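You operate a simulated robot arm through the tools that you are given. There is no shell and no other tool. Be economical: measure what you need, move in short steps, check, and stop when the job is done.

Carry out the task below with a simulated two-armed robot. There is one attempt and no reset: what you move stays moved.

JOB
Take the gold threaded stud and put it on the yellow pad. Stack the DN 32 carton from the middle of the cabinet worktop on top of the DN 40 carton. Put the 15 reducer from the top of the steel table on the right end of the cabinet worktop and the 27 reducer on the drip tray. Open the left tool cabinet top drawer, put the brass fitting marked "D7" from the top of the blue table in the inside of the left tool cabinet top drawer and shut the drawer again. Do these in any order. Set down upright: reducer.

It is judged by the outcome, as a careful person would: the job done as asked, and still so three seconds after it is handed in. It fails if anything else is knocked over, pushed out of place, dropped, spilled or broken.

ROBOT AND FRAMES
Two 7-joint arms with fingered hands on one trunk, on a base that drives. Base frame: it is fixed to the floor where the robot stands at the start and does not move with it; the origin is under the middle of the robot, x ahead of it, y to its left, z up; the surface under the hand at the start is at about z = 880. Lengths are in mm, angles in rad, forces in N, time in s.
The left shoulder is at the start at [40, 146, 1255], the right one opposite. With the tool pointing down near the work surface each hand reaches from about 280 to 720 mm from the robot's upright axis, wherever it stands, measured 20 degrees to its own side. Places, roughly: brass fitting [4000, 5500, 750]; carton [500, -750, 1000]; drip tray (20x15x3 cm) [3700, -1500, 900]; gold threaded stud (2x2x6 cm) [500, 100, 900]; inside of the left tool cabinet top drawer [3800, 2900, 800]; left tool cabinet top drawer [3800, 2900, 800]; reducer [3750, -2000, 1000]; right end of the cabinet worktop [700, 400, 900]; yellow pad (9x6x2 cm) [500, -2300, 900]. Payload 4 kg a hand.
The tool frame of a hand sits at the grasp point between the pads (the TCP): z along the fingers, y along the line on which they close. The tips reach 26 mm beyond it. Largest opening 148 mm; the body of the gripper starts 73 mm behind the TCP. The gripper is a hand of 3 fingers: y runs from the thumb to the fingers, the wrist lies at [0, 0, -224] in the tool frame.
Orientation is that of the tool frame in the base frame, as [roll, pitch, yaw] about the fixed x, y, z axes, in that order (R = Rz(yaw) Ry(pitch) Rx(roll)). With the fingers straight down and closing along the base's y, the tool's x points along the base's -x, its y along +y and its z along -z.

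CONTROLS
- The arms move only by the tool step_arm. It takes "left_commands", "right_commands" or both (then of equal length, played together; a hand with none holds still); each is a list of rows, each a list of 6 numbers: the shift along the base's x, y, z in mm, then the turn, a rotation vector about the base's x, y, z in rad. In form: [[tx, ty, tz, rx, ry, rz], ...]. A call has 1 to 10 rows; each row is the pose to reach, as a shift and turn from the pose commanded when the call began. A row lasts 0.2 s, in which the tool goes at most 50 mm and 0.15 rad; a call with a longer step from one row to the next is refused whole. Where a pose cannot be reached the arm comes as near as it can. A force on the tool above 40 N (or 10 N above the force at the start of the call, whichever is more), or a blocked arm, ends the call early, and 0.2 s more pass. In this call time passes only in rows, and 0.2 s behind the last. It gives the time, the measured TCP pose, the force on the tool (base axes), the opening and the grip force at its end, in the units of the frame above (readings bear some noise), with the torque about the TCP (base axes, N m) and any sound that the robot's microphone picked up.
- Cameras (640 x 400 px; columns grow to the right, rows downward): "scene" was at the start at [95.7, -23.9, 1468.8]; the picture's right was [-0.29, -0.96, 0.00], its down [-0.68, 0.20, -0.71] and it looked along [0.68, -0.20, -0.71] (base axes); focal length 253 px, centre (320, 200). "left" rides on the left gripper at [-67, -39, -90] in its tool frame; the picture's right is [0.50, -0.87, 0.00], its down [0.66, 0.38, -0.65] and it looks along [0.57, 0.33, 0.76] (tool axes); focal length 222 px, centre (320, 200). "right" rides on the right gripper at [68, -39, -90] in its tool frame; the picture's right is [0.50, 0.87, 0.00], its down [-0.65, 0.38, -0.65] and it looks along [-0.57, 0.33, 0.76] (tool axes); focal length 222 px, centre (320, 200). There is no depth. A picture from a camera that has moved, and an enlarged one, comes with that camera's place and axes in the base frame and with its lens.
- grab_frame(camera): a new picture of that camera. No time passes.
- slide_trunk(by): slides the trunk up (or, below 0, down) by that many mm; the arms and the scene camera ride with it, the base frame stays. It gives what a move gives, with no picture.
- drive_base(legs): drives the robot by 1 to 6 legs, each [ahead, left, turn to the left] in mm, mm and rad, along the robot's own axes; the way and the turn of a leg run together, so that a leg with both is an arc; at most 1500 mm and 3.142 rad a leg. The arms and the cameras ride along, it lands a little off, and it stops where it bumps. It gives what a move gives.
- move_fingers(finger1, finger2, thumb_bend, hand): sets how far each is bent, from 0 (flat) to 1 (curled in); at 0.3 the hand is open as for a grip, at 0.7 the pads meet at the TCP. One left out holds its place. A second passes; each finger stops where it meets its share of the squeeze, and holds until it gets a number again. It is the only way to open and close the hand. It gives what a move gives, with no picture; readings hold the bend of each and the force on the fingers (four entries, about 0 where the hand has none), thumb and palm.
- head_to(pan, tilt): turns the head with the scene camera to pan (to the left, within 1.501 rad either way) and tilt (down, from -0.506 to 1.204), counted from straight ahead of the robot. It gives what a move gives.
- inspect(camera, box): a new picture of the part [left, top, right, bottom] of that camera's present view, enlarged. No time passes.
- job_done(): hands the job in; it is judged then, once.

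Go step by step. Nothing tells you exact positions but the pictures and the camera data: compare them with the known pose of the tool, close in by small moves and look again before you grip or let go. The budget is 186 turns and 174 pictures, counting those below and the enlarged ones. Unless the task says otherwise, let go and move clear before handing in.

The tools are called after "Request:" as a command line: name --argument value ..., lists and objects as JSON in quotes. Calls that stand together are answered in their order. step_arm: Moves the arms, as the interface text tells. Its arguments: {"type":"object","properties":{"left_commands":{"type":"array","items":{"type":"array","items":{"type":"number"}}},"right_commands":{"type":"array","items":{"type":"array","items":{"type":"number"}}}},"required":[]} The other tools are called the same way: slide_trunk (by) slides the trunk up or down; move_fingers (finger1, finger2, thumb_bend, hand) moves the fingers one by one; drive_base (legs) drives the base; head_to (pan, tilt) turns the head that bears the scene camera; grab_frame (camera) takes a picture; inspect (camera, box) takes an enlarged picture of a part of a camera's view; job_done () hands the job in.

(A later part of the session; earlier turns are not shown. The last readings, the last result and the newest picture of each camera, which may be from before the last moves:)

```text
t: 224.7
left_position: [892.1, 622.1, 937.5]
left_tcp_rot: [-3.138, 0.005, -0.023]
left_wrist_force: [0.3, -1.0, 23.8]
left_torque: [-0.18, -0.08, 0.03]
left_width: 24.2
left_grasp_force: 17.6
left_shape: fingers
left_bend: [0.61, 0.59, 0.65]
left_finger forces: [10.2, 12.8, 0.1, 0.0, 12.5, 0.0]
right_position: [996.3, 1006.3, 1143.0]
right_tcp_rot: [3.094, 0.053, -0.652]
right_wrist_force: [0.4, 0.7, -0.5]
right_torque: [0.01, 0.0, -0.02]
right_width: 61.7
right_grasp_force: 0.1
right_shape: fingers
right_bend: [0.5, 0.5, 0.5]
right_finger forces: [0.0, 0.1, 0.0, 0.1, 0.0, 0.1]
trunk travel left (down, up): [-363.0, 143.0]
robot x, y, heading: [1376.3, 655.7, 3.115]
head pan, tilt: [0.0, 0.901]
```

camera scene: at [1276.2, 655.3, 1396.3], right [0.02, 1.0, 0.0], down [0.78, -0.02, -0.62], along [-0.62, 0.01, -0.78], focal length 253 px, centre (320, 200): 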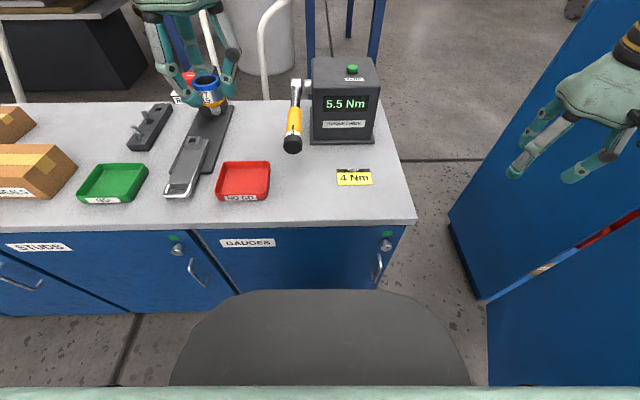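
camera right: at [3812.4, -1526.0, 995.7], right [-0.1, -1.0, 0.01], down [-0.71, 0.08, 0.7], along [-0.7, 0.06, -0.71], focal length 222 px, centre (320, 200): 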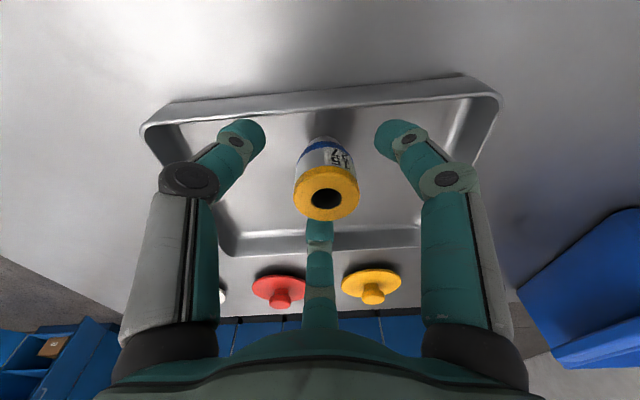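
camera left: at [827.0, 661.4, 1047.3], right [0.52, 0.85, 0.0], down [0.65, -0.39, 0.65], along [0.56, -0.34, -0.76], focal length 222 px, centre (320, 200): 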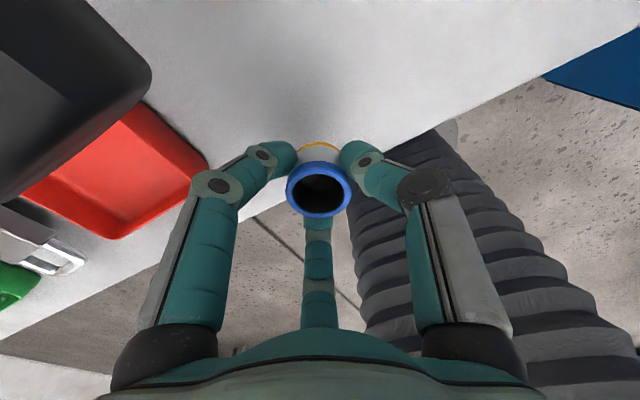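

Contact (24 N); easing off slightly and releasing.

Request:
step_arm --left_commands '[[0, 0, 3, 0, 0, 0]]'

Request:
move_fingers --hand "left" --finger1 0.57 --finger2 0.57 --thumb_bend 0.59

Request:
move_fingers --hand "left" --finger1 0.46 --finger2 0.46 --thumb_bend 0.46

Request:
grab_frame --camera "left"

```text
t: 225.1
left_position: [892.9, 622.0, 937.1]
left_tcp_rot: [-3.14, 0.002, -0.025]
left_wrist_force: [-0.6, 0.4, 21.7]
left_torque: [0.0, -0.05, 0.04]
left_width: 23.7
left_grasp_force: 17.9
left_shape: fingers
left_bend: [0.61, 0.59, 0.65]
left_finger forces: [10.0, 11.9, 0.0, 0.0, 13.6, 0.0]
right_position: [995.3, 1005.5, 1142.6]
right_tcp_rot: [3.095, 0.051, -0.652]
right_wrist_force: [-0.3, -0.1, 0.6]
right_torque: [0.02, 0.0, 0.01]
right_width: 61.7
right_grasp_force: 0.1
right_shape: fingers
right_bend: [0.5, 0.5, 0.5]
right_finger forces: [0.0, 0.1, 0.1, 0.0, 0.0, 0.0]
trunk travel left (down, up): [-363.0, 143.0]
robot x, y, heading: [1373.9, 651.9, 3.118]
head pan, tilt: [0.0, 0.901]
```

```text
t: 226.1
left_position: [892.2, 621.9, 935.1]
left_tcp_rot: [-3.141, -0.003, -0.023]
left_wrist_force: [0.2, 0.8, 0.6]
left_torque: [0.0, -0.01, 0.0]
left_width: 37.4
left_grasp_force: 0.0
left_shape: fingers
left_bend: [0.56, 0.56, 0.59]
left_finger forces: [0.0, 0.0, 0.0, 0.0, 0.0, 0.0]
right_position: [993.6, 1005.7, 1141.5]
right_tcp_rot: [3.096, 0.051, -0.652]
right_wrist_force: [-0.7, 0.5, 0.3]
right_torque: [0.0, -0.01, -0.03]
right_width: 61.6
right_grasp_force: 0.2
right_shape: fingers
right_bend: [0.5, 0.5, 0.5]
right_finger forces: [0.0, 0.0, 0.0, 0.0, 0.1, 0.1]
trunk travel left (down, up): [-363.0, 143.0]
robot x, y, heading: [1373.8, 654.5, 3.117]
head pan, tilt: [0.0, 0.901]
```

```text
t: 227.1
left_position: [892.2, 621.6, 935.2]
left_tcp_rot: [-3.14, -0.002, -0.022]
left_wrist_force: [0.4, -0.4, 0.1]
left_torque: [0.01, 0.02, 0.0]
left_width: 75.0
left_grasp_force: 0.0
left_shape: fingers
left_bend: [0.46, 0.46, 0.46]
left_finger forces: [0.0, 0.0, 0.0, 0.1, 0.0, 0.1]
right_position: [994.4, 1006.3, 1142.2]
right_tcp_rot: [3.095, 0.05, -0.652]
right_wrist_force: [0.2, 0.2, 0.2]
right_torque: [0.02, 0.01, -0.01]
right_width: 61.7
right_grasp_force: 0.1
right_shape: fingers
right_bend: [0.5, 0.5, 0.5]
right_finger forces: [0.0, 0.0, 0.0, 0.0, 0.0, 0.1]
trunk travel left (down, up): [-363.0, 143.0]
robot x, y, heading: [1376.9, 658.0, 3.12]
head pan, tilt: [0.0, 0.901]
```

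```text
44 pictures are left
camera left: at [826.5, 662.1, 1024.3], right [0.52, 0.85, 0.0], down [0.65, -0.39, 0.65], along [0.56, -0.34, -0.76], focal length 222 px, centre (320, 200)
```

left: 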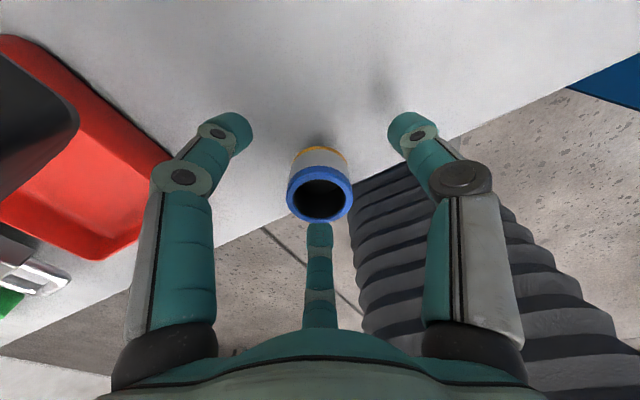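

B stands upright at the right end. Raising, verifying, then backing away toward the tool cabinet.

Request:
step_arm --left_commands '[[0, 0, 45, 0, 0, 0], [0, 0, 90, 0, 0, 0], [0, 0, 135, 0, 0, 0], [0, 0, 180, 0, 0, 0], [20, -20, 215, 0, 0, 0], [50, -45, 240, 0, 0, 0]]'

Request:
drive_base --legs '[[-300, 0, 0]]'

Request:
inspect --camera "scene" --box '[200, 0, 400, 130]'

Request:
drive_base --legs '[[-800, 0, 0], [0, 0, -1.55]]'

Request:
head_to --pan -0.5 --tilt 0.25

Request:
grab_frame --camera "scene"

```text
t: 228.5
left_position: [943.2, 578.4, 1176.6]
left_tcp_rot: [-3.14, 0.0, -0.026]
left_wrist_force: [-0.4, 0.0, 0.1]
left_torque: [0.02, 0.02, 0.01]
left_width: 74.9
left_grasp_force: 0.1
left_shape: fingers
left_bend: [0.46, 0.46, 0.46]
left_finger forces: [0.1, 0.0, 0.0, 0.1, 0.1, 0.0]
right_position: [995.9, 1003.9, 1142.6]
right_tcp_rot: [3.097, 0.052, -0.651]
right_wrist_force: [-0.2, -0.2, 0.5]
right_torque: [0.03, 0.0, -0.02]
right_width: 61.6
right_grasp_force: 0.0
right_shape: fingers
right_bend: [0.5, 0.5, 0.5]
right_finger forces: [0.0, 0.0, 0.1, 0.0, 0.1, 0.1]
trunk travel left (down, up): [-363.0, 143.0]
robot x, y, heading: [1377.5, 660.6, 3.117]
head pan, tilt: [0.0, 0.901]
```

```text
t: 230.5
left_position: [1233.5, 574.4, 1174.2]
left_tcp_rot: [-3.14, -0.004, -0.028]
left_wrist_force: [0.1, 0.2, -0.2]
left_torque: [-0.01, 0.0, -0.02]
left_width: 74.7
left_grasp_force: 0.0
left_shape: fingers
left_bend: [0.46, 0.46, 0.46]
left_finger forces: [0.0, 0.0, 0.1, 0.0, 0.0, 0.0]
right_position: [1287.8, 1001.9, 1141.5]
right_tcp_rot: [3.097, 0.049, -0.658]
right_wrist_force: [-0.3, -0.2, 1.0]
right_torque: [0.02, 0.01, 0.02]
right_width: 61.8
right_grasp_force: 0.1
right_shape: fingers
right_bend: [0.5, 0.5, 0.5]
right_finger forces: [0.1, 0.0, 0.0, 0.0, 0.0, 0.1]
trunk travel left (down, up): [-363.0, 143.0]
robot x, y, heading: [1663.5, 643.0, 3.117]
head pan, tilt: [0.0, 0.901]
```

```text
3.08 times, centred on (300, 65) of scene
camera zoom: at [1567.8, 648.3, 1396.2], right [0.03, 1.0, 0.0], down [0.78, -0.02, -0.62], along [-0.62, 0.02, -0.78], focal length 778 px, centre (382, 615)
```

zoom: 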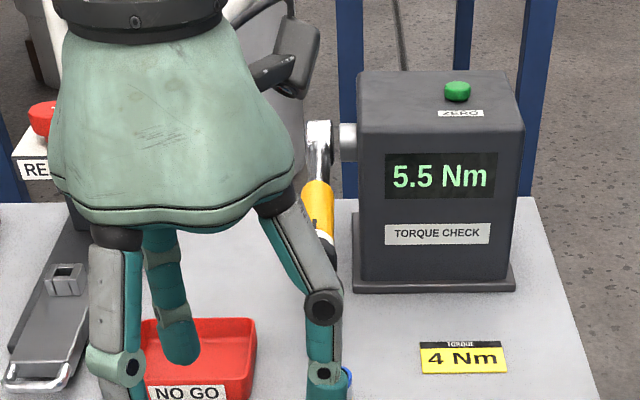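

```text
t: 238.5
left_position: [2361.8, 1055.4, 1176.4]
left_tcp_rot: [3.14, -0.002, -1.553]
left_wrist_force: [-0.5, -0.7, -0.4]
left_torque: [-0.01, 0.04, 0.0]
left_width: 74.9
left_grasp_force: 0.2
left_shape: fingers
left_bend: [0.46, 0.46, 0.46]
left_finger forces: [0.1, 0.0, 0.1, 0.0, 0.0, 0.0]
right_position: [2789.2, 1020.2, 1142.0]
right_tcp_rot: [3.096, 0.051, -2.184]
right_wrist_force: [0.7, -0.6, -0.4]
right_torque: [0.02, -0.04, 0.01]
right_width: 61.3
right_grasp_force: 0.0
right_shape: fingers
right_bend: [0.5, 0.5, 0.5]
right_finger forces: [0.0, 0.0, 0.0, 0.0, 0.1, 0.0]
trunk travel left (down, up): [-363.0, 143.0]
robot x, y, heading: [2453.0, 623.4, 1.589]
head pan, tilt: [0.0, 0.901]
```

```text
t: 239.5
left_position: [2362.9, 1055.5, 1175.6]
left_tcp_rot: [-3.141, -0.002, -1.554]
left_wrist_force: [-0.4, 0.4, 0.6]
left_torque: [-0.02, -0.03, 0.01]
left_width: 74.8
left_grasp_force: 0.0
left_shape: fingers
left_bend: [0.46, 0.46, 0.46]
left_finger forces: [0.1, 0.0, 0.0, 0.0, 0.0, 0.0]
right_position: [2789.6, 1019.2, 1142.5]
right_tcp_rot: [3.095, 0.051, -2.184]
right_wrist_force: [-0.8, 0.5, -0.3]
right_torque: [0.03, 0.02, 0.02]
right_width: 61.6
right_grasp_force: 0.1
right_shape: fingers
right_bend: [0.5, 0.5, 0.5]
right_finger forces: [0.1, 0.0, 0.0, 0.0, 0.1, 0.0]
trunk travel left (down, up): [-363.0, 143.0]
robot x, y, heading: [2453.0, 625.9, 1.587]
head pan, tilt: [-0.499, 0.25]
```

```text
42 pictures are left
camera scene: at [2493.2, 727.1, 1453.3], right [0.89, -0.46, 0.0], down [-0.11, -0.22, -0.97], along [0.45, 0.86, -0.25], focal length 253 px, centre (320, 200)
```

scene: 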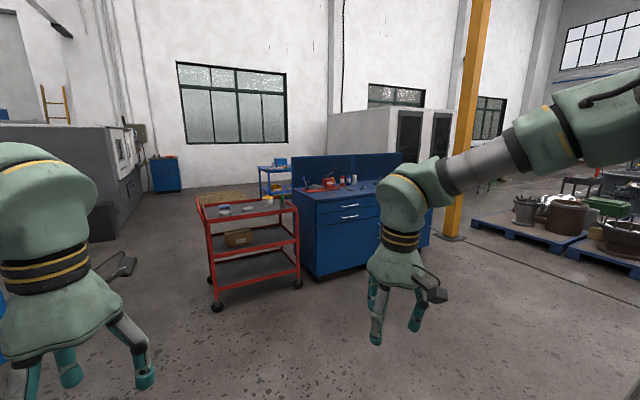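

The tool cabinets are ahead (front face at y≈2820), with a red trolley left of them and the blue table farther back. I'll drive along the lane left of the trolley to reach the blue table.

Request:
drive_base --legs '[[0, 330, -0.015], [1450, 0, 0], [1450, 0, 0]]'

Request:
head_to --pan -0.6 --tilt 0.35

Request:
grab_frame --camera "scene"

```text
t: 255.1
left_position: [2045.8, 3913.8, 1176.9]
left_tcp_rot: [3.141, -0.002, -1.588]
left_wrist_force: [0.2, -0.6, 0.1]
left_torque: [-0.06, -0.01, 0.02]
left_width: 74.8
left_grasp_force: 0.1
left_shape: fingers
left_bend: [0.46, 0.46, 0.46]
left_finger forces: [0.0, 0.0, 0.1, 0.1, 0.1, 0.1]
right_position: [2471.5, 3863.4, 1142.0]
right_tcp_rot: [3.097, 0.051, -2.223]
right_wrist_force: [0.0, 0.8, 0.2]
right_torque: [0.01, 0.03, -0.02]
right_width: 61.7
right_grasp_force: 0.2
right_shape: fingers
right_bend: [0.5, 0.5, 0.5]
right_finger forces: [0.1, 0.1, 0.1, 0.1, 0.1, 0.0]
trunk travel left (down, up): [-363.0, 143.0]
robot x, y, heading: [2115.2, 3480.7, 1.553]
head pan, tilt: [-0.499, 0.25]
```

```text
t: 255.8
left_position: [2044.6, 3914.8, 1175.8]
left_tcp_rot: [-3.141, -0.002, -1.593]
left_wrist_force: [0.1, -0.1, 0.8]
left_torque: [0.01, 0.0, 0.0]
left_width: 74.7
left_grasp_force: 0.1
left_shape: fingers
left_bend: [0.46, 0.46, 0.46]
left_finger forces: [0.0, 0.0, 0.1, 0.0, 0.0, 0.1]
right_position: [2471.3, 3862.2, 1142.1]
right_tcp_rot: [3.098, 0.048, -2.223]
right_wrist_force: [0.4, -0.2, 0.5]
right_torque: [0.0, 0.01, 0.02]
right_width: 61.8
right_grasp_force: 0.0
right_shape: fingers
right_bend: [0.5, 0.5, 0.5]
right_finger forces: [0.0, 0.0, 0.0, 0.0, 0.0, 0.0]
trunk travel left (down, up): [-363.0, 143.0]
robot x, y, heading: [2118.3, 3478.1, 1.549]
head pan, tilt: [-0.6, 0.351]
```

```text
41 pictures are left
camera scene: at [2171.3, 3575.9, 1443.9], right [0.81, -0.58, 0.0], down [-0.2, -0.28, -0.94], along [0.55, 0.76, -0.34], focal length 253 px, centre (320, 200)
```

scene: 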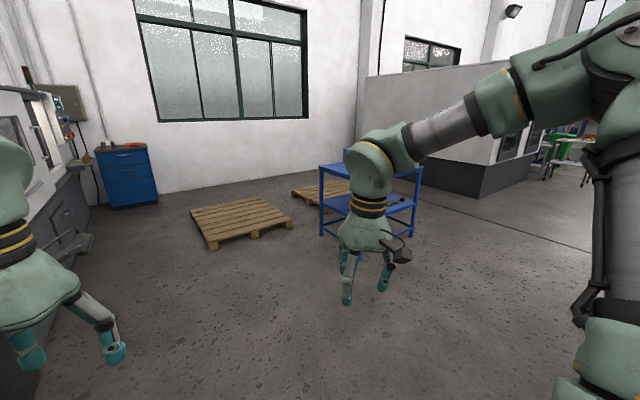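

Moving on: forward to y≈4550, then strafing right to face the blue table.

Request:
drive_base --legs '[[1050, 0, 0.02], [0, -1000, 0], [0, -900, 0]]'

Request:
head_to --pan 0.0 --tilt 0.7

Request:
grab_frame --camera "scene"

```text
t: 270.4
left_position: [3972.9, 4952.8, 1175.8]
left_tcp_rot: [-3.139, -0.002, -1.56]
left_wrist_force: [-0.2, -0.4, -0.5]
left_torque: [0.0, 0.0, 0.01]
left_width: 74.9
left_grasp_force: 0.1
left_shape: fingers
left_bend: [0.46, 0.46, 0.46]
left_finger forces: [0.0, 0.1, 0.0, 0.0, 0.0, 0.0]
right_position: [4400.4, 4914.5, 1142.3]
right_tcp_rot: [3.096, 0.051, -2.195]
right_wrist_force: [-0.3, -0.1, 0.0]
right_torque: [0.03, 0.05, 0.0]
right_width: 61.7
right_grasp_force: 0.0
right_shape: fingers
right_bend: [0.5, 0.5, 0.5]
right_finger forces: [0.0, 0.1, 0.0, 0.0, 0.0, 0.1]
trunk travel left (down, up): [-363.0, 143.0]
robot x, y, heading: [4058.5, 4525.1, 1.579]
head pan, tilt: [-0.6, 0.351]
```

```text
t: 271.4
left_position: [3973.6, 4954.7, 1175.6]
left_tcp_rot: [3.14, -0.001, -1.562]
left_wrist_force: [0.2, 0.5, -0.5]
left_torque: [0.02, 0.02, -0.02]
left_width: 74.9
left_grasp_force: 0.1
left_shape: fingers
left_bend: [0.46, 0.46, 0.46]
left_finger forces: [0.0, 0.0, 0.0, 0.0, 0.0, 0.0]
right_position: [4402.0, 4914.8, 1142.2]
right_tcp_rot: [3.096, 0.051, -2.195]
right_wrist_force: [-0.5, -0.4, 0.2]
right_torque: [0.0, 0.0, -0.03]
right_width: 62.0
right_grasp_force: 0.0
right_shape: fingers
right_bend: [0.5, 0.5, 0.5]
right_finger forces: [0.1, 0.0, 0.1, 0.1, 0.0, 0.0]
trunk travel left (down, up): [-363.0, 143.0]
robot x, y, heading: [4059.8, 4525.3, 1.58]
head pan, tilt: [0.0, 0.7]
```

```text
40 pictures are left
camera scene: at [4056.5, 4626.8, 1412.5], right [1.0, 0.01, 0.0], down [0.0, -0.64, -0.77], along [-0.01, 0.77, -0.64], focal length 253 px, centre (320, 200)
```

scene: 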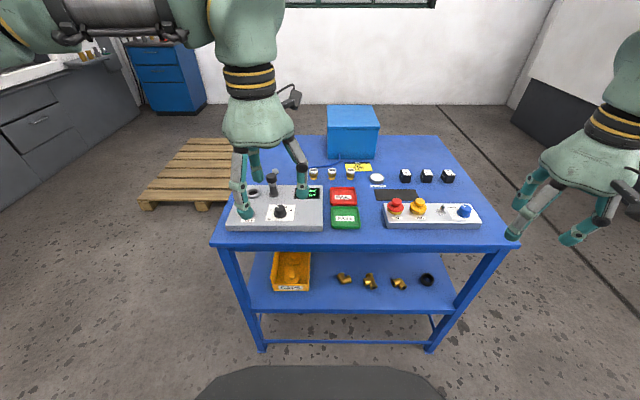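

Request:
inspect --camera "scene" --box '[290, 150, 390, 210]'

Request:
inspect --camera "scene" --box '[320, 260, 450, 300]'

```text
6.40 times, centred on (340, 180) of scene
camera zoom: at [4056.5, 4626.8, 1412.5], right [1.0, 0.01, 0.0], down [0.0, -0.64, -0.77], along [-0.01, 0.77, -0.64], focal length 1619 px, centre (192, 328)
```

zoom: 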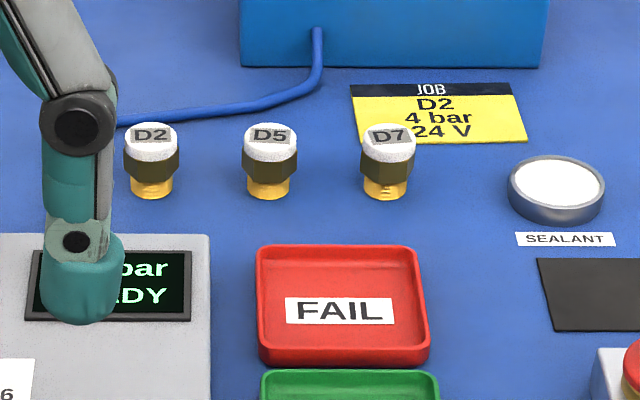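

```text
4.92 times, centred on (385, 280) of scene
camera zoom: at [4056.5, 4626.8, 1412.5], right [1.0, 0.01, 0.0], down [0.0, -0.64, -0.77], along [-0.01, 0.77, -0.64], focal length 1245 px, centre (0, -194)
```

zoom: 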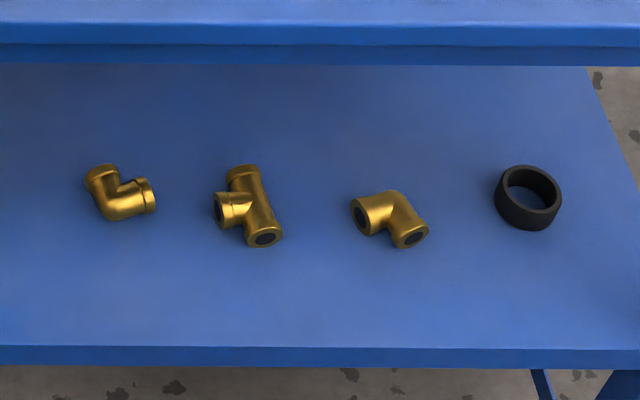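

D7 is the rightmost labelled brass fitting on the table top, about 350 mm in from the near edge. I'll close in to the table with the left arm opposite it.

Request:
drive_base --legs '[[0, -230, -0.008], [215, 0, 0]]'

Request:
head_to --pan 0.1 --tilt 0.85

Request:
grab_frame --camera "scene"

Request:
grab_frame --camera "left"

```text
t: 274.3
left_position: [4199.7, 5165.7, 1177.5]
left_tcp_rot: [3.141, -0.001, -1.568]
left_wrist_force: [0.4, -1.3, 0.7]
left_torque: [-0.01, -0.01, 0.0]
left_width: 74.8
left_grasp_force: 0.0
left_shape: fingers
left_bend: [0.46, 0.46, 0.46]
left_finger forces: [0.1, 0.0, 0.0, 0.1, 0.1, 0.0]
right_position: [4626.0, 5122.7, 1142.9]
right_tcp_rot: [3.094, 0.053, -2.2]
right_wrist_force: [-0.1, 0.9, 0.2]
right_torque: [0.0, -0.02, 0.0]
right_width: 61.8
right_grasp_force: 0.2
right_shape: fingers
right_bend: [0.5, 0.5, 0.5]
right_finger forces: [0.1, 0.1, 0.1, 0.0, 0.1, 0.1]
trunk travel left (down, up): [-363.0, 143.0]
robot x, y, heading: [4284.4, 4733.3, 1.575]
head pan, tilt: [0.0, 0.7]
```

```text
t: 275.0
left_position: [4200.2, 5167.5, 1176.4]
left_tcp_rot: [3.142, -0.003, -1.57]
left_wrist_force: [0.6, -0.5, 0.0]
left_torque: [-0.01, 0.02, 0.02]
left_width: 74.6
left_grasp_force: 0.1
left_shape: fingers
left_bend: [0.46, 0.46, 0.46]
left_finger forces: [0.0, 0.0, 0.1, 0.0, 0.0, 0.1]
right_position: [4627.7, 5125.7, 1141.5]
right_tcp_rot: [3.096, 0.048, -2.2]
right_wrist_force: [0.8, 0.8, 0.7]
right_torque: [-0.03, 0.0, 0.01]
right_width: 61.7
right_grasp_force: 0.1
right_shape: fingers
right_bend: [0.5, 0.5, 0.5]
right_finger forces: [0.0, 0.0, 0.0, 0.1, 0.1, 0.0]
trunk travel left (down, up): [-363.0, 143.0]
robot x, y, heading: [4282.7, 4734.4, 1.576]
head pan, tilt: [0.099, 0.85]
```

```text
37 pictures are left
camera scene: at [4273.7, 4834.0, 1400.2], right [0.99, 0.1, 0.0], down [0.08, -0.75, -0.66], along [-0.07, 0.66, -0.75], focal length 253 px, centre (320, 200)
```

scene: 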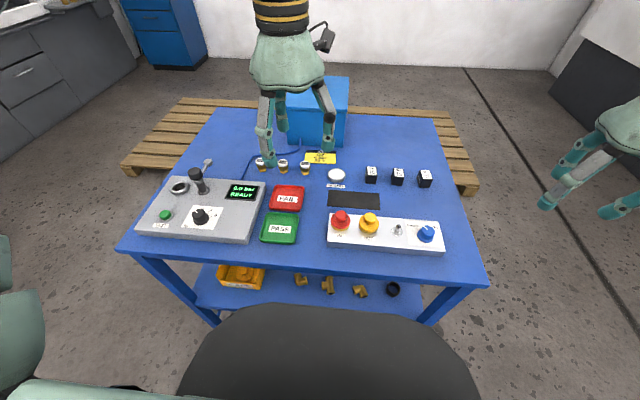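

```text
36 pictures are left
camera left: at [4240.6, 5235.9, 1265.0], right [0.87, -0.5, 0.0], down [-0.38, -0.65, 0.65], along [-0.33, -0.57, -0.76], focal length 222 px, centre (320, 200)
```

left: 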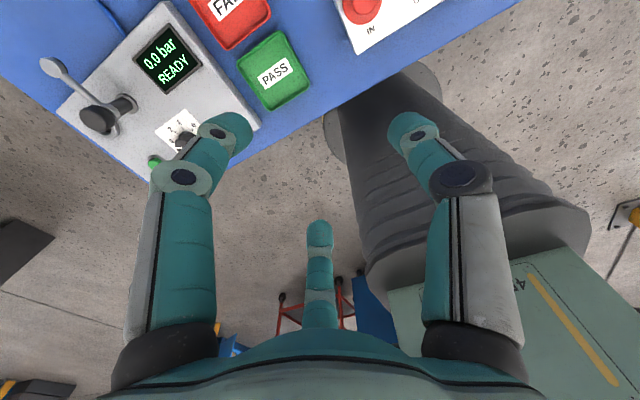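

D7 triangulates to about (4163,5427) with the table at z≈848. I'll extend the left hand there with a forward tilt and look.

Request:
step_arm --left_commands '[[-5, 30, -18, 0.06, 0, 0], [-10, 60, -36, 0.12, 0, 0], [-15, 90, -54, 0.18, 0, 0], [-20, 120, -72, 0.24, 0, 0], [-25, 150, -90, 0.3, 0, 0], [-30, 180, -108, 0.36, 0, 0], [-35, 210, -126, 0.42, 0, 0], [-37, 240, -145, 0.48, 0, 0]]'

Request:
grab_frame --camera "left"

Request:
inspect --camera "scene" --box '[230, 110, 360, 200]'

```text
t: 276.8
left_position: [4162.2, 5407.8, 1031.8]
left_tcp_rot: [-3.141, 0.478, -1.568]
left_wrist_force: [0.2, -0.1, 0.2]
left_torque: [0.01, 0.01, 0.0]
left_width: 74.7
left_grasp_force: 0.0
left_shape: fingers
left_bend: [0.46, 0.46, 0.46]
left_finger forces: [0.0, 0.0, 0.1, 0.0, 0.0, 0.1]
right_position: [4626.4, 5126.7, 1141.4]
right_tcp_rot: [3.095, 0.049, -2.2]
right_wrist_force: [-0.7, 0.2, 0.0]
right_torque: [0.01, -0.03, 0.03]
right_width: 61.8
right_grasp_force: 0.0
right_shape: fingers
right_bend: [0.5, 0.5, 0.5]
right_finger forces: [0.0, 0.0, 0.1, 0.0, 0.0, 0.0]
trunk travel left (down, up): [-363.0, 143.0]
robot x, y, heading: [4280.7, 4732.5, 1.57]
head pan, tilt: [0.099, 0.85]
```

```text
35 pictures are left
camera left: at [4202.4, 5426.5, 1141.9], right [0.87, -0.44, -0.23], down [-0.38, -0.88, 0.28], along [-0.33, -0.15, -0.93], focal length 222 px, centre (320, 200)
```

left: 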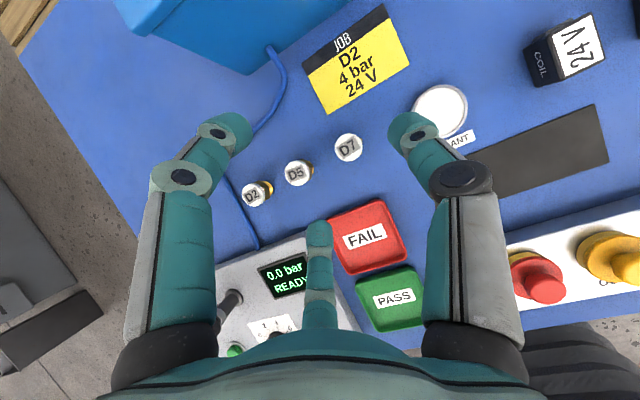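

```text
4.44 times, centred on (295, 155) of scene
camera zoom: at [4273.7, 4834.5, 1400.1], right [0.99, 0.1, 0.0], down [0.08, -0.75, -0.66], along [-0.07, 0.66, -0.75], focal length 1124 px, centre (431, 400)
```

zoom: 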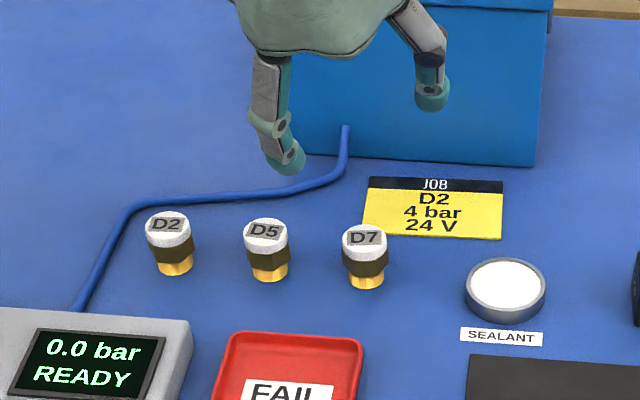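

D7's top is at (4168,5427,897). Descending around it with slightly less tilt.

Request:
step_arm --left_commands '[[2, 3, -40, -0.05, 0, 0], [4, 6, -80, -0.1, 0, 0], [6, 9, -110, -0.1, 0, 0]]'

Request:
grab_frame --camera "left"

```text
t: 277.6
left_position: [4165.0, 5418.0, 920.2]
left_tcp_rot: [-3.14, 0.379, -1.569]
left_wrist_force: [1.0, 0.6, -0.2]
left_torque: [-0.01, 0.02, -0.01]
left_width: 74.9
left_grasp_force: 0.1
left_shape: fingers
left_bend: [0.46, 0.46, 0.46]
left_finger forces: [0.1, 0.1, 0.0, 0.0, 0.0, 0.0]
right_position: [4626.5, 5125.9, 1141.8]
right_tcp_rot: [3.096, 0.051, -2.197]
right_wrist_force: [0.8, 0.2, 0.9]
right_torque: [0.01, -0.01, -0.01]
right_width: 61.7
right_grasp_force: 0.1
right_shape: fingers
right_bend: [0.5, 0.5, 0.5]
right_finger forces: [0.1, 0.0, 0.1, 0.0, 0.0, 0.0]
trunk travel left (down, up): [-363.0, 143.0]
robot x, y, heading: [4283.1, 4733.9, 1.568]
head pan, tilt: [0.099, 0.85]
```

```text
33 pictures are left
camera left: at [4206.6, 5447.1, 1027.8], right [0.87, -0.46, -0.18], down [-0.38, -0.85, 0.36], along [-0.33, -0.25, -0.91], focal length 222 px, centre (320, 200)
```

left: 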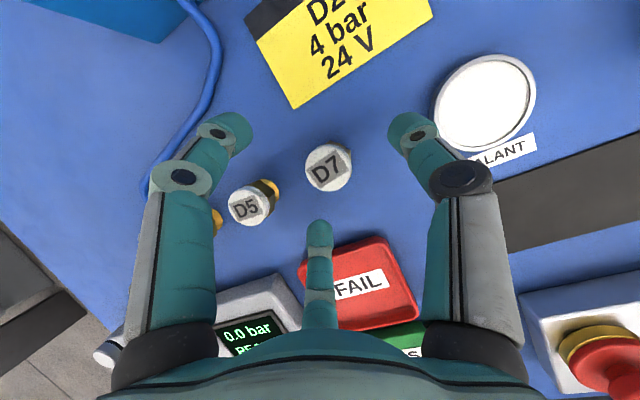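

Request:
step_arm --left_commands '[[6, 0, -10, 0, 0, 0], [6, 1, -18, 0, 0, 0]]'

Request:
move_fingers --hand "left" --finger1 0.7 --finger2 0.7 --thumb_bend 0.7

Request:
grab_frame --camera "left"

```text
t: 278.2
left_position: [4172.7, 5417.7, 902.3]
left_tcp_rot: [-3.14, 0.378, -1.57]
left_wrist_force: [0.6, 0.4, -0.4]
left_torque: [0.04, 0.01, -0.01]
left_width: 74.6
left_grasp_force: 0.1
left_shape: fingers
left_bend: [0.46, 0.46, 0.46]
left_finger forces: [0.1, 0.0, 0.1, 0.1, 0.1, 0.0]
right_position: [4626.1, 5125.9, 1141.3]
right_tcp_rot: [3.096, 0.051, -2.2]
right_wrist_force: [0.1, 0.5, 0.5]
right_torque: [0.0, -0.03, 0.01]
right_width: 61.4
right_grasp_force: 0.0
right_shape: fingers
right_bend: [0.5, 0.5, 0.5]
right_finger forces: [0.0, 0.0, 0.0, 0.0, 0.0, 0.0]
trunk travel left (down, up): [-363.0, 143.0]
robot x, y, heading: [4285.1, 4734.1, 1.571]
head pan, tilt: [0.099, 0.85]
```

```text
t: 279.2
left_position: [4174.9, 5417.8, 902.3]
left_tcp_rot: [-3.14, 0.378, -1.569]
left_wrist_force: [-0.5, 0.1, -0.2]
left_torque: [-0.02, 0.0, 0.01]
left_width: 20.3
left_grasp_force: 10.8
left_shape: fingers
left_bend: [0.62, 0.61, 0.65]
left_finger forces: [7.0, 7.2, 0.0, 0.1, 7.4, 0.0]
right_position: [4626.6, 5125.2, 1141.5]
right_tcp_rot: [3.096, 0.051, -2.2]
right_wrist_force: [-0.3, 0.1, 0.4]
right_torque: [0.01, 0.01, -0.02]
right_width: 62.0
right_grasp_force: 0.0
right_shape: fingers
right_bend: [0.5, 0.5, 0.5]
right_finger forces: [0.0, 0.0, 0.0, 0.0, 0.0, 0.1]
trunk travel left (down, up): [-363.0, 143.0]
robot x, y, heading: [4284.5, 4735.4, 1.571]
head pan, tilt: [0.099, 0.85]
```

```text
32 pictures are left
camera left: at [4215.1, 5447.8, 1010.6], right [0.87, -0.46, -0.18], down [-0.38, -0.85, 0.36], along [-0.33, -0.25, -0.91], focal length 222 px, centre (320, 200)
```

left: 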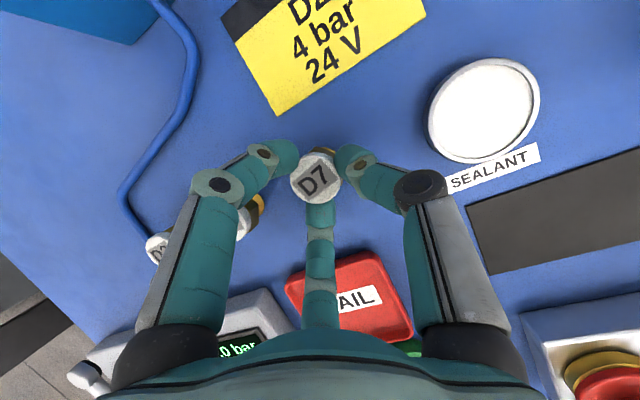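

D7 is gripped. Lifting straight up, then retracting.

Request:
step_arm --left_commands '[[3, 0, 15, 0, 0, 0], [3, 0, 45, 0, 0, 0], [3, 0, 90, 0, 0, 0], [3, -10, 135, 0, 0, 0], [5, -45, 165, -0.06, 0, 0], [10, -85, 185, -0.14, 0, 0], [15, -128, 205, -0.22, 0, 0], [15, -170, 225, -0.3, 0, 0], [15, -210, 245, -0.378, 0, 0]]'

Request:
grab_frame --camera "scene"

```text
t: 281.2
left_position: [4193.0, 5208.2, 1146.3]
left_tcp_rot: [3.14, 0.0, -1.569]
left_wrist_force: [-0.3, -0.6, -1.6]
left_torque: [0.03, -0.01, -0.01]
left_width: 20.3
left_grasp_force: 10.2
left_shape: fingers
left_bend: [0.62, 0.61, 0.65]
left_finger forces: [6.8, 6.3, 0.0, 0.0, 7.2, 0.0]
right_position: [4627.2, 5126.0, 1142.6]
right_tcp_rot: [3.097, 0.051, -2.198]
right_wrist_force: [0.7, -0.4, -1.1]
right_torque: [0.0, -0.05, 0.01]
right_width: 61.9
right_grasp_force: 0.0
right_shape: fingers
right_bend: [0.5, 0.5, 0.5]
right_finger forces: [0.0, 0.1, 0.1, 0.0, 0.0, 0.0]
trunk travel left (down, up): [-363.0, 143.0]
robot x, y, heading: [4284.0, 4734.7, 1.573]
head pan, tilt: [0.099, 0.85]
```

```text
31 pictures are left
camera scene: at [4273.6, 4832.4, 1400.3], right [0.99, 0.1, 0.0], down [0.08, -0.75, -0.66], along [-0.07, 0.66, -0.75], focal length 253 px, centre (320, 200)
```

scene: 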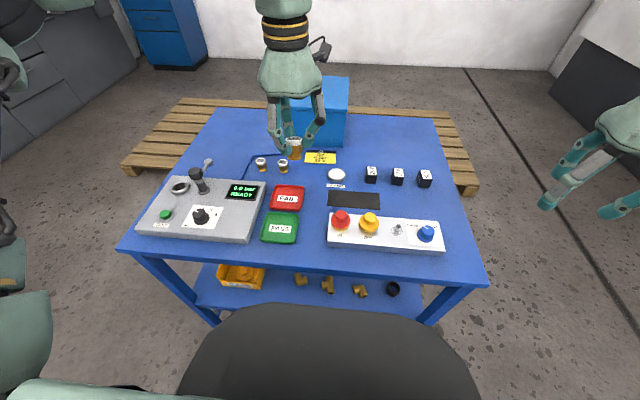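

D7 is in hand and the neighbours stand. Driving back around to the front of the tool cabinet.

Request:
drive_base --legs '[[-230, 0, 0], [0, 1100, 0], [0, 1070, 0], [-1300, 0, 0], [-1280, 0, 0]]'

Request:
drive_base --legs '[[0, -800, 0], [0, -800, 0]]'

Request:
head_to --pan 0.0 --tilt 0.5

Request:
grab_frame --camera "scene"

```text
t: 305.7
left_position: [2114.3, 2317.8, 1146.4]
left_tcp_rot: [3.141, 0.001, -1.506]
left_wrist_force: [-1.0, -0.2, -0.8]
left_torque: [0.01, -0.01, -0.05]
left_width: 20.6
left_grasp_force: 10.4
left_shape: fingers
left_bend: [0.62, 0.61, 0.65]
left_finger forces: [6.9, 6.3, 0.1, 0.0, 7.3, 0.0]
right_position: [2551.8, 2262.0, 1141.3]
right_tcp_rot: [3.097, 0.048, -2.133]
right_wrist_force: [-0.3, -0.1, -0.2]
right_torque: [0.0, -0.03, 0.0]
right_width: 61.7
right_grasp_force: 0.2
right_shape: fingers
right_bend: [0.5, 0.5, 0.5]
right_finger forces: [0.0, 0.0, 0.1, 0.0, 0.1, 0.0]
trunk travel left (down, up): [-363.0, 143.0]
robot x, y, heading: [2232.6, 1852.4, 1.638]
head pan, tilt: [0.099, 0.85]
```

```text
t: 314.0
left_position: [3731.4, 2432.6, 1145.7]
left_tcp_rot: [-3.139, -0.001, -1.495]
left_wrist_force: [0.1, -0.3, -0.4]
left_torque: [0.0, -0.01, 0.02]
left_width: 20.3
left_grasp_force: 9.9
left_shape: fingers
left_bend: [0.62, 0.61, 0.65]
left_finger forces: [6.9, 6.3, 0.0, 0.0, 7.2, 0.0]
right_position: [4170.7, 2381.3, 1142.7]
right_tcp_rot: [3.097, 0.049, -2.125]
right_wrist_force: [-0.7, -0.4, 0.0]
right_torque: [-0.01, -0.01, -0.01]
right_width: 61.6
right_grasp_force: 0.2
right_shape: fingers
right_bend: [0.5, 0.5, 0.5]
right_finger forces: [0.0, 0.0, 0.0, 0.0, 0.1, 0.0]
trunk travel left (down, up): [-363.0, 143.0]
robot x, y, heading: [3857.0, 1969.5, 1.644]
head pan, tilt: [0.099, 0.85]
```

```text
t: 314.9
left_position: [3731.7, 2430.9, 1145.1]
left_tcp_rot: [3.141, 0.0, -1.495]
left_wrist_force: [0.6, 0.1, -1.4]
left_torque: [0.01, -0.01, -0.02]
left_width: 20.3
left_grasp_force: 9.9
left_shape: fingers
left_bend: [0.62, 0.61, 0.65]
left_finger forces: [6.9, 6.3, 0.0, 0.0, 7.2, 0.0]
right_position: [4172.2, 2380.7, 1141.6]
right_tcp_rot: [3.097, 0.05, -2.125]
right_wrist_force: [0.9, 0.2, -0.1]
right_torque: [0.03, 0.0, -0.01]
right_width: 61.5
right_grasp_force: 0.1
right_shape: fingers
right_bend: [0.5, 0.5, 0.5]
right_finger forces: [0.1, 0.0, 0.1, 0.1, 0.0, 0.0]
trunk travel left (down, up): [-363.0, 143.0]
robot x, y, heading: [3859.6, 1969.2, 1.647]
head pan, tilt: [0.0, 0.499]
```

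```text
30 pictures are left
camera scene: at [3847.3, 2076.6, 1430.1], right [1.0, 0.08, 0.0], down [0.04, -0.48, -0.88], along [-0.07, 0.87, -0.48], focal length 253 px, centre (320, 200)
```

scene: 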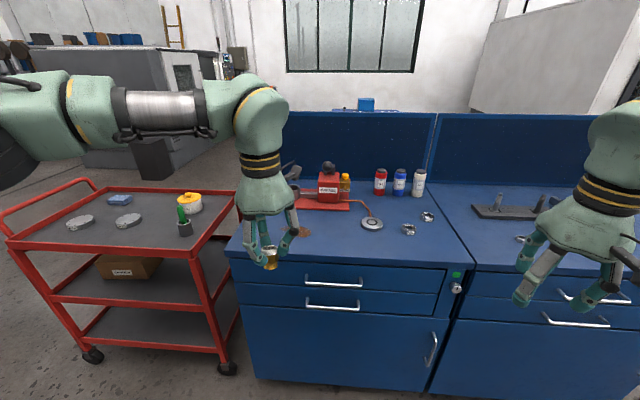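

The left cabinet's top drawer handle is near (3842, ~2700, ~762). I'll straighten, shift left so the right hand faces the handle, and turn that hand so its thumb points back at me.

Request:
drive_base --legs '[[0, 0, -0.075], [0, 345, 0], [150, 0, 0]]'

Request:
step_arm --right_commands '[[0, 0, 0, 0, 0, -0.14], [0, 0, 0, 0, 0, -0.28], [0, 0, 0, 0, 0, -0.42], [0, 0, 0, 0, 0, -0.56], [0, 0, 0, 0, 0, -0.7], [0, 0, 0, 0, 0, -0.82], [0, 0, 0, 0, 0, -0.94]]'

Request:
head_to --pan -0.5 --tilt 0.75

Request:
grab_frame --camera "scene"

```text
t: 318.6
left_position: [3410.4, 2583.7, 1147.4]
left_tcp_rot: [3.141, 0.004, -1.568]
left_wrist_force: [-0.4, 0.0, -0.8]
left_torque: [0.03, 0.01, -0.01]
left_width: 20.2
left_grasp_force: 10.1
left_shape: fingers
left_bend: [0.62, 0.61, 0.65]
left_finger forces: [6.8, 6.3, 0.0, 0.0, 7.3, 0.0]
right_position: [3843.1, 2499.7, 1143.6]
right_tcp_rot: [3.095, 0.051, -2.198]
right_wrist_force: [0.4, 0.0, -0.7]
right_torque: [0.02, -0.04, 0.02]
right_width: 62.0
right_grasp_force: 0.0
right_shape: fingers
right_bend: [0.5, 0.5, 0.5]
right_finger forces: [0.0, 0.1, 0.1, 0.0, 0.1, 0.0]
trunk travel left (down, up): [-363.0, 143.0]
robot x, y, heading: [3501.5, 2112.8, 1.573]
head pan, tilt: [0.0, 0.499]
```

```text
t: 320.2
left_position: [3409.0, 2584.8, 1146.0]
left_tcp_rot: [-3.141, 0.002, -1.568]
left_wrist_force: [-0.5, 0.6, -1.6]
left_torque: [0.02, 0.0, -0.01]
left_width: 20.3
left_grasp_force: 10.3
left_shape: fingers
left_bend: [0.62, 0.61, 0.65]
left_finger forces: [6.8, 6.3, 0.0, 0.1, 7.3, 0.0]
right_position: [3888.4, 2510.5, 1163.7]
right_tcp_rot: [3.102, 0.039, -3.129]
right_wrist_force: [-0.1, -0.8, 0.4]
right_torque: [0.0, 0.02, 0.04]
right_width: 61.6
right_grasp_force: 0.0
right_shape: fingers
right_bend: [0.5, 0.5, 0.5]
right_finger forces: [0.0, 0.0, 0.1, 0.0, 0.0, 0.0]
right hand out of reach, approached as far as the arm can: row 6, 7
trunk travel left (down, up): [-363.0, 143.0]
robot x, y, heading: [3503.3, 2113.8, 1.571]
head pan, tilt: [0.0, 0.499]
```

```text
t: 321.1
left_position: [3409.6, 2586.3, 1146.3]
left_tcp_rot: [3.141, 0.002, -1.567]
left_wrist_force: [-0.6, 0.5, -1.8]
left_torque: [0.03, 0.01, 0.02]
left_width: 20.2
left_grasp_force: 10.1
left_shape: fingers
left_bend: [0.62, 0.61, 0.65]
left_finger forces: [6.7, 6.3, 0.0, 0.1, 7.2, 0.0]
right_position: [3886.6, 2511.0, 1163.0]
right_tcp_rot: [3.103, 0.039, -3.128]
right_wrist_force: [0.0, -1.0, 0.2]
right_torque: [0.02, 0.03, -0.01]
right_width: 61.8
right_grasp_force: 0.0
right_shape: fingers
right_bend: [0.5, 0.5, 0.5]
right_finger forces: [0.1, 0.0, 0.0, 0.0, 0.1, 0.1]
trunk travel left (down, up): [-363.0, 143.0]
robot x, y, heading: [3498.8, 2112.6, 1.574]
head pan, tilt: [-0.499, 0.75]
```

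```text
29 pictures are left
camera scene: at [3538.0, 2204.1, 1408.3], right [0.88, -0.47, 0.0], down [-0.32, -0.6, -0.73], along [0.35, 0.64, -0.68], focal length 253 px, centre (320, 200)
```

scene: 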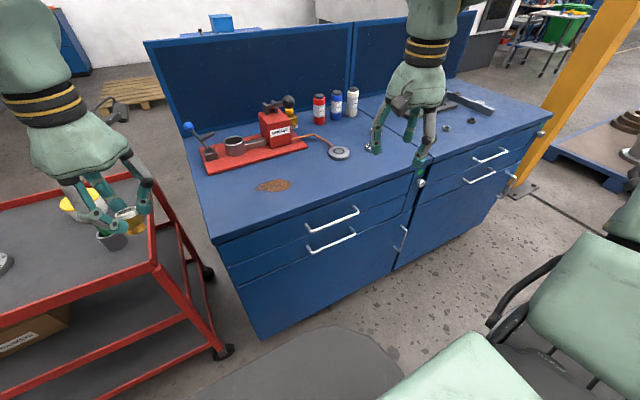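

The handle bar is at about (3842,2672,797), spanning x 3751–3938. I'll raise the left arm, lower the trunk, and advance.

Request:
step_arm --left_commands '[[0, 0, 45, 0, 0, 0], [0, 0, 90, 0, 0, 0], [0, -10, 135, 0, 0, 0], [0, -20, 175, 0, 0, 0]]'

Request:
slide_trunk --by -205

Request:
drive_base --legs '[[115, 0, 0]]'

Request:
grab_frame --camera "right"

Request:
grab_frame --camera "scene"

```text
t: 322.1
left_position: [3411.8, 2562.9, 1321.4]
left_tcp_rot: [-3.141, 0.002, -1.57]
left_wrist_force: [0.6, -0.1, -1.5]
left_torque: [0.01, 0.0, 0.0]
left_width: 20.4
left_grasp_force: 10.2
left_shape: fingers
left_bend: [0.62, 0.61, 0.65]
left_finger forces: [6.8, 6.2, 0.0, 0.0, 7.1, 0.0]
right_position: [3888.0, 2509.4, 1163.4]
right_tcp_rot: [3.101, 0.039, -3.128]
right_wrist_force: [-0.3, -0.8, 0.1]
right_torque: [0.02, 0.01, -0.04]
right_width: 62.1
right_grasp_force: 0.0
right_shape: fingers
right_bend: [0.5, 0.5, 0.5]
right_finger forces: [0.0, 0.1, 0.0, 0.0, 0.0, 0.0]
trunk travel left (down, up): [-363.0, 143.0]
robot x, y, heading: [3497.2, 2110.1, 1.573]
head pan, tilt: [-0.499, 0.75]
```

```text
t: 324.3
left_position: [3410.4, 2564.5, 1115.6]
left_tcp_rot: [-3.142, 0.003, -1.567]
left_wrist_force: [0.4, -1.0, -0.6]
left_torque: [-0.01, 0.04, 0.01]
left_width: 20.2
left_grasp_force: 10.1
left_shape: fingers
left_bend: [0.62, 0.61, 0.65]
left_finger forces: [6.8, 6.3, 0.1, 0.1, 7.2, 0.0]
right_position: [3888.4, 2510.7, 960.3]
right_tcp_rot: [3.103, 0.04, -3.128]
right_wrist_force: [0.6, -0.1, -0.2]
right_torque: [-0.01, 0.0, -0.01]
right_width: 61.8
right_grasp_force: 0.2
right_shape: fingers
right_bend: [0.5, 0.5, 0.5]
right_finger forces: [0.0, 0.0, 0.0, 0.0, 0.0, 0.1]
trunk travel left (down, up): [-158.0, 348.0]
robot x, y, heading: [3502.6, 2111.3, 1.568]
head pan, tilt: [-0.499, 0.75]
```

```text
t: 325.5
left_position: [3409.9, 2673.1, 1116.6]
left_tcp_rot: [3.142, 0.002, -1.563]
left_wrist_force: [-0.1, 0.2, -1.2]
left_torque: [-0.04, 0.01, 0.0]
left_width: 20.1
left_grasp_force: 10.5
left_shape: fingers
left_bend: [0.62, 0.61, 0.65]
left_finger forces: [6.7, 6.3, 0.0, 0.0, 7.3, 0.0]
right_position: [3884.5, 2621.6, 959.4]
right_tcp_rot: [3.102, 0.04, -3.124]
right_wrist_force: [1.2, 0.2, -0.4]
right_torque: [-0.02, -0.02, 0.02]
right_width: 61.7
right_grasp_force: 0.0
right_shape: fingers
right_bend: [0.5, 0.5, 0.5]
right_finger forces: [0.1, 0.0, 0.0, 0.0, 0.0, 0.0]
trunk travel left (down, up): [-158.0, 348.0]
robot x, y, heading: [3499.4, 2221.9, 1.577]
head pan, tilt: [-0.499, 0.75]
```

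```text
28 pictures are left
camera right: at [3814.1, 2579.2, 1046.3], right [-0.52, 0.86, 0.01], down [0.62, 0.36, 0.69], along [0.59, 0.37, -0.72], focal length 222 px, centre (320, 200)
```

right: 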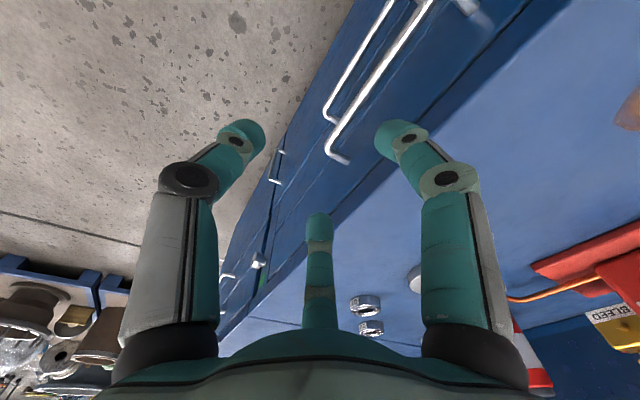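

```text
27 pictures are left
camera scene: at [3537.2, 2314.1, 1204.3], right [0.88, -0.47, 0.0], down [-0.32, -0.6, -0.73], along [0.35, 0.64, -0.68], focal length 253 px, centre (320, 200)
```

scene: 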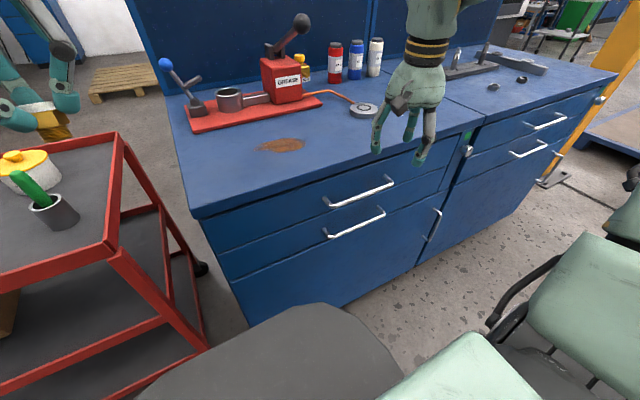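

Bar refined to y≈2661, z≈813. I'll tilt the right hand forward 0.45 rad and bring the two fingers just above and behind the bar.

Request:
step_arm --right_commands '[[-12, -3, -8, 0.12, 0, 0], [-24, -6, -16, 0.24, 0, 0], [-36, -8, -24, 0.36, 0, 0], [-48, -10, -32, 0.45, 0, 0], [-48, 5, -65, 0.45, 0, 0], [-48, 26, -95, 0.45, 0, 0]]'

Request:
grab_frame --camera "right"

Request:
inspect --camera "scene" --box '[280, 110, 440, 250]'

```text
t: 326.9
left_position: [3410.0, 2676.1, 1115.8]
left_tcp_rot: [3.141, -0.001, -1.565]
left_wrist_force: [-0.1, 0.7, -1.7]
left_torque: [0.01, -0.01, -0.01]
left_width: 20.0
left_grasp_force: 10.3
left_shape: fingers
left_bend: [0.62, 0.61, 0.65]
left_finger forces: [6.8, 6.2, 0.0, 0.0, 7.3, 0.0]
right_position: [3940.3, 2652.9, 863.9]
right_tcp_rot: [2.655, -0.008, -3.109]
right_wrist_force: [0.7, 0.4, -0.7]
right_torque: [-0.03, 0.01, 0.01]
right_width: 62.2
right_grasp_force: 0.0
right_shape: fingers
right_bend: [0.5, 0.5, 0.5]
right_finger forces: [0.0, 0.1, 0.0, 0.0, 0.1, 0.0]
right hand out of reach, approached as far as the arm can: row 1, 2, 3, 4, 5, 6
trunk travel left (down, up): [-158.0, 348.0]
robot x, y, heading: [3498.6, 2222.5, 1.576]
head pan, tilt: [-0.499, 0.75]
```

```text
26 pictures are left
camera right: at [3874.5, 2574.6, 927.3], right [-0.52, 0.75, 0.41], down [0.66, 0.05, 0.75], along [0.54, 0.66, -0.52], focal length 222 px, centre (320, 200)
```

right: 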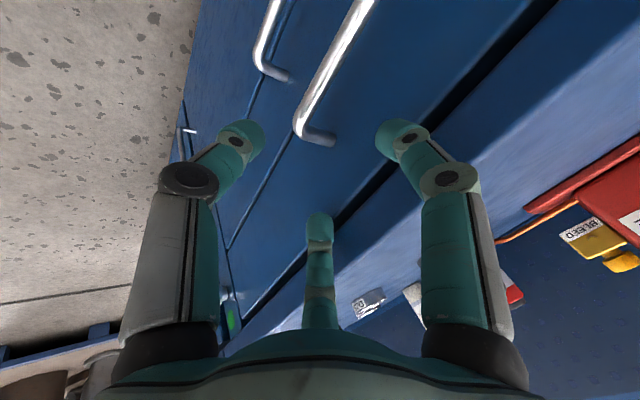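

```text
2.86 times, centred on (360, 180) of scene
camera zoom: at [3537.6, 2315.8, 1204.1], right [0.88, -0.47, 0.0], down [-0.32, -0.6, -0.73], along [0.35, 0.64, -0.68], focal length 723 px, centre (206, 257)
```

zoom: 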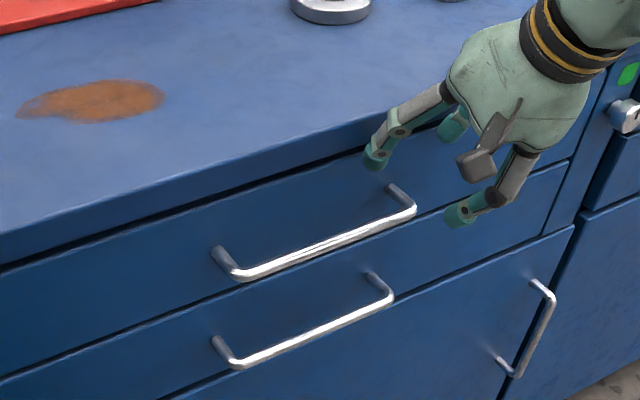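

The arm slid outward; I'll shift the base left 105 mm instead, then remeasure against the bar (y≈2658, z≈812).

Request:
drive_base --legs '[[0, 105, 0]]'

Request:
grab_frame --camera "right"

```text
t: 328.1
left_position: [3302.3, 2673.6, 1117.1]
left_tcp_rot: [-3.139, 0.0, -1.564]
left_wrist_force: [-0.9, -0.6, -0.3]
left_torque: [0.03, -0.04, 0.02]
left_width: 20.3
left_grasp_force: 10.6
left_shape: fingers
left_bend: [0.62, 0.61, 0.65]
left_finger forces: [6.9, 6.3, 0.0, 0.0, 7.2, 0.0]
right_position: [3834.2, 2650.6, 866.1]
right_tcp_rot: [2.653, -0.005, -3.112]
right_wrist_force: [0.3, 0.3, 1.0]
right_torque: [-0.01, 0.01, -0.02]
right_width: 62.1
right_grasp_force: 0.1
right_shape: fingers
right_bend: [0.5, 0.5, 0.5]
right_finger forces: [0.0, 0.1, 0.1, 0.0, 0.0, 0.1]
trunk travel left (down, up): [-158.0, 348.0]
robot x, y, heading: [3393.8, 2218.8, 1.577]
head pan, tilt: [-0.499, 0.75]
```

```text
24 pictures are left
camera right: at [3767.8, 2571.8, 928.5], right [-0.52, 0.75, 0.41], down [0.66, 0.05, 0.75], along [0.54, 0.66, -0.52], focal length 222 px, centre (320, 200)
```

right: 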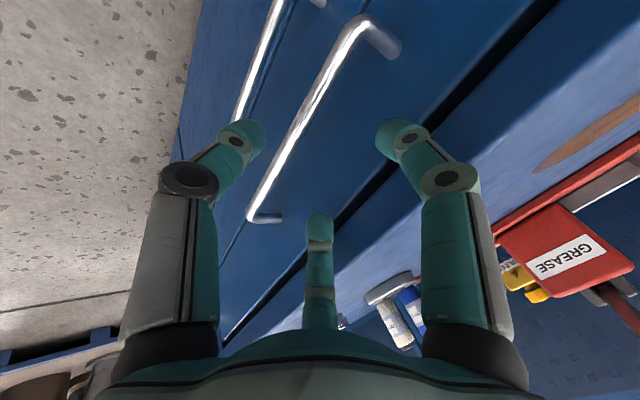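

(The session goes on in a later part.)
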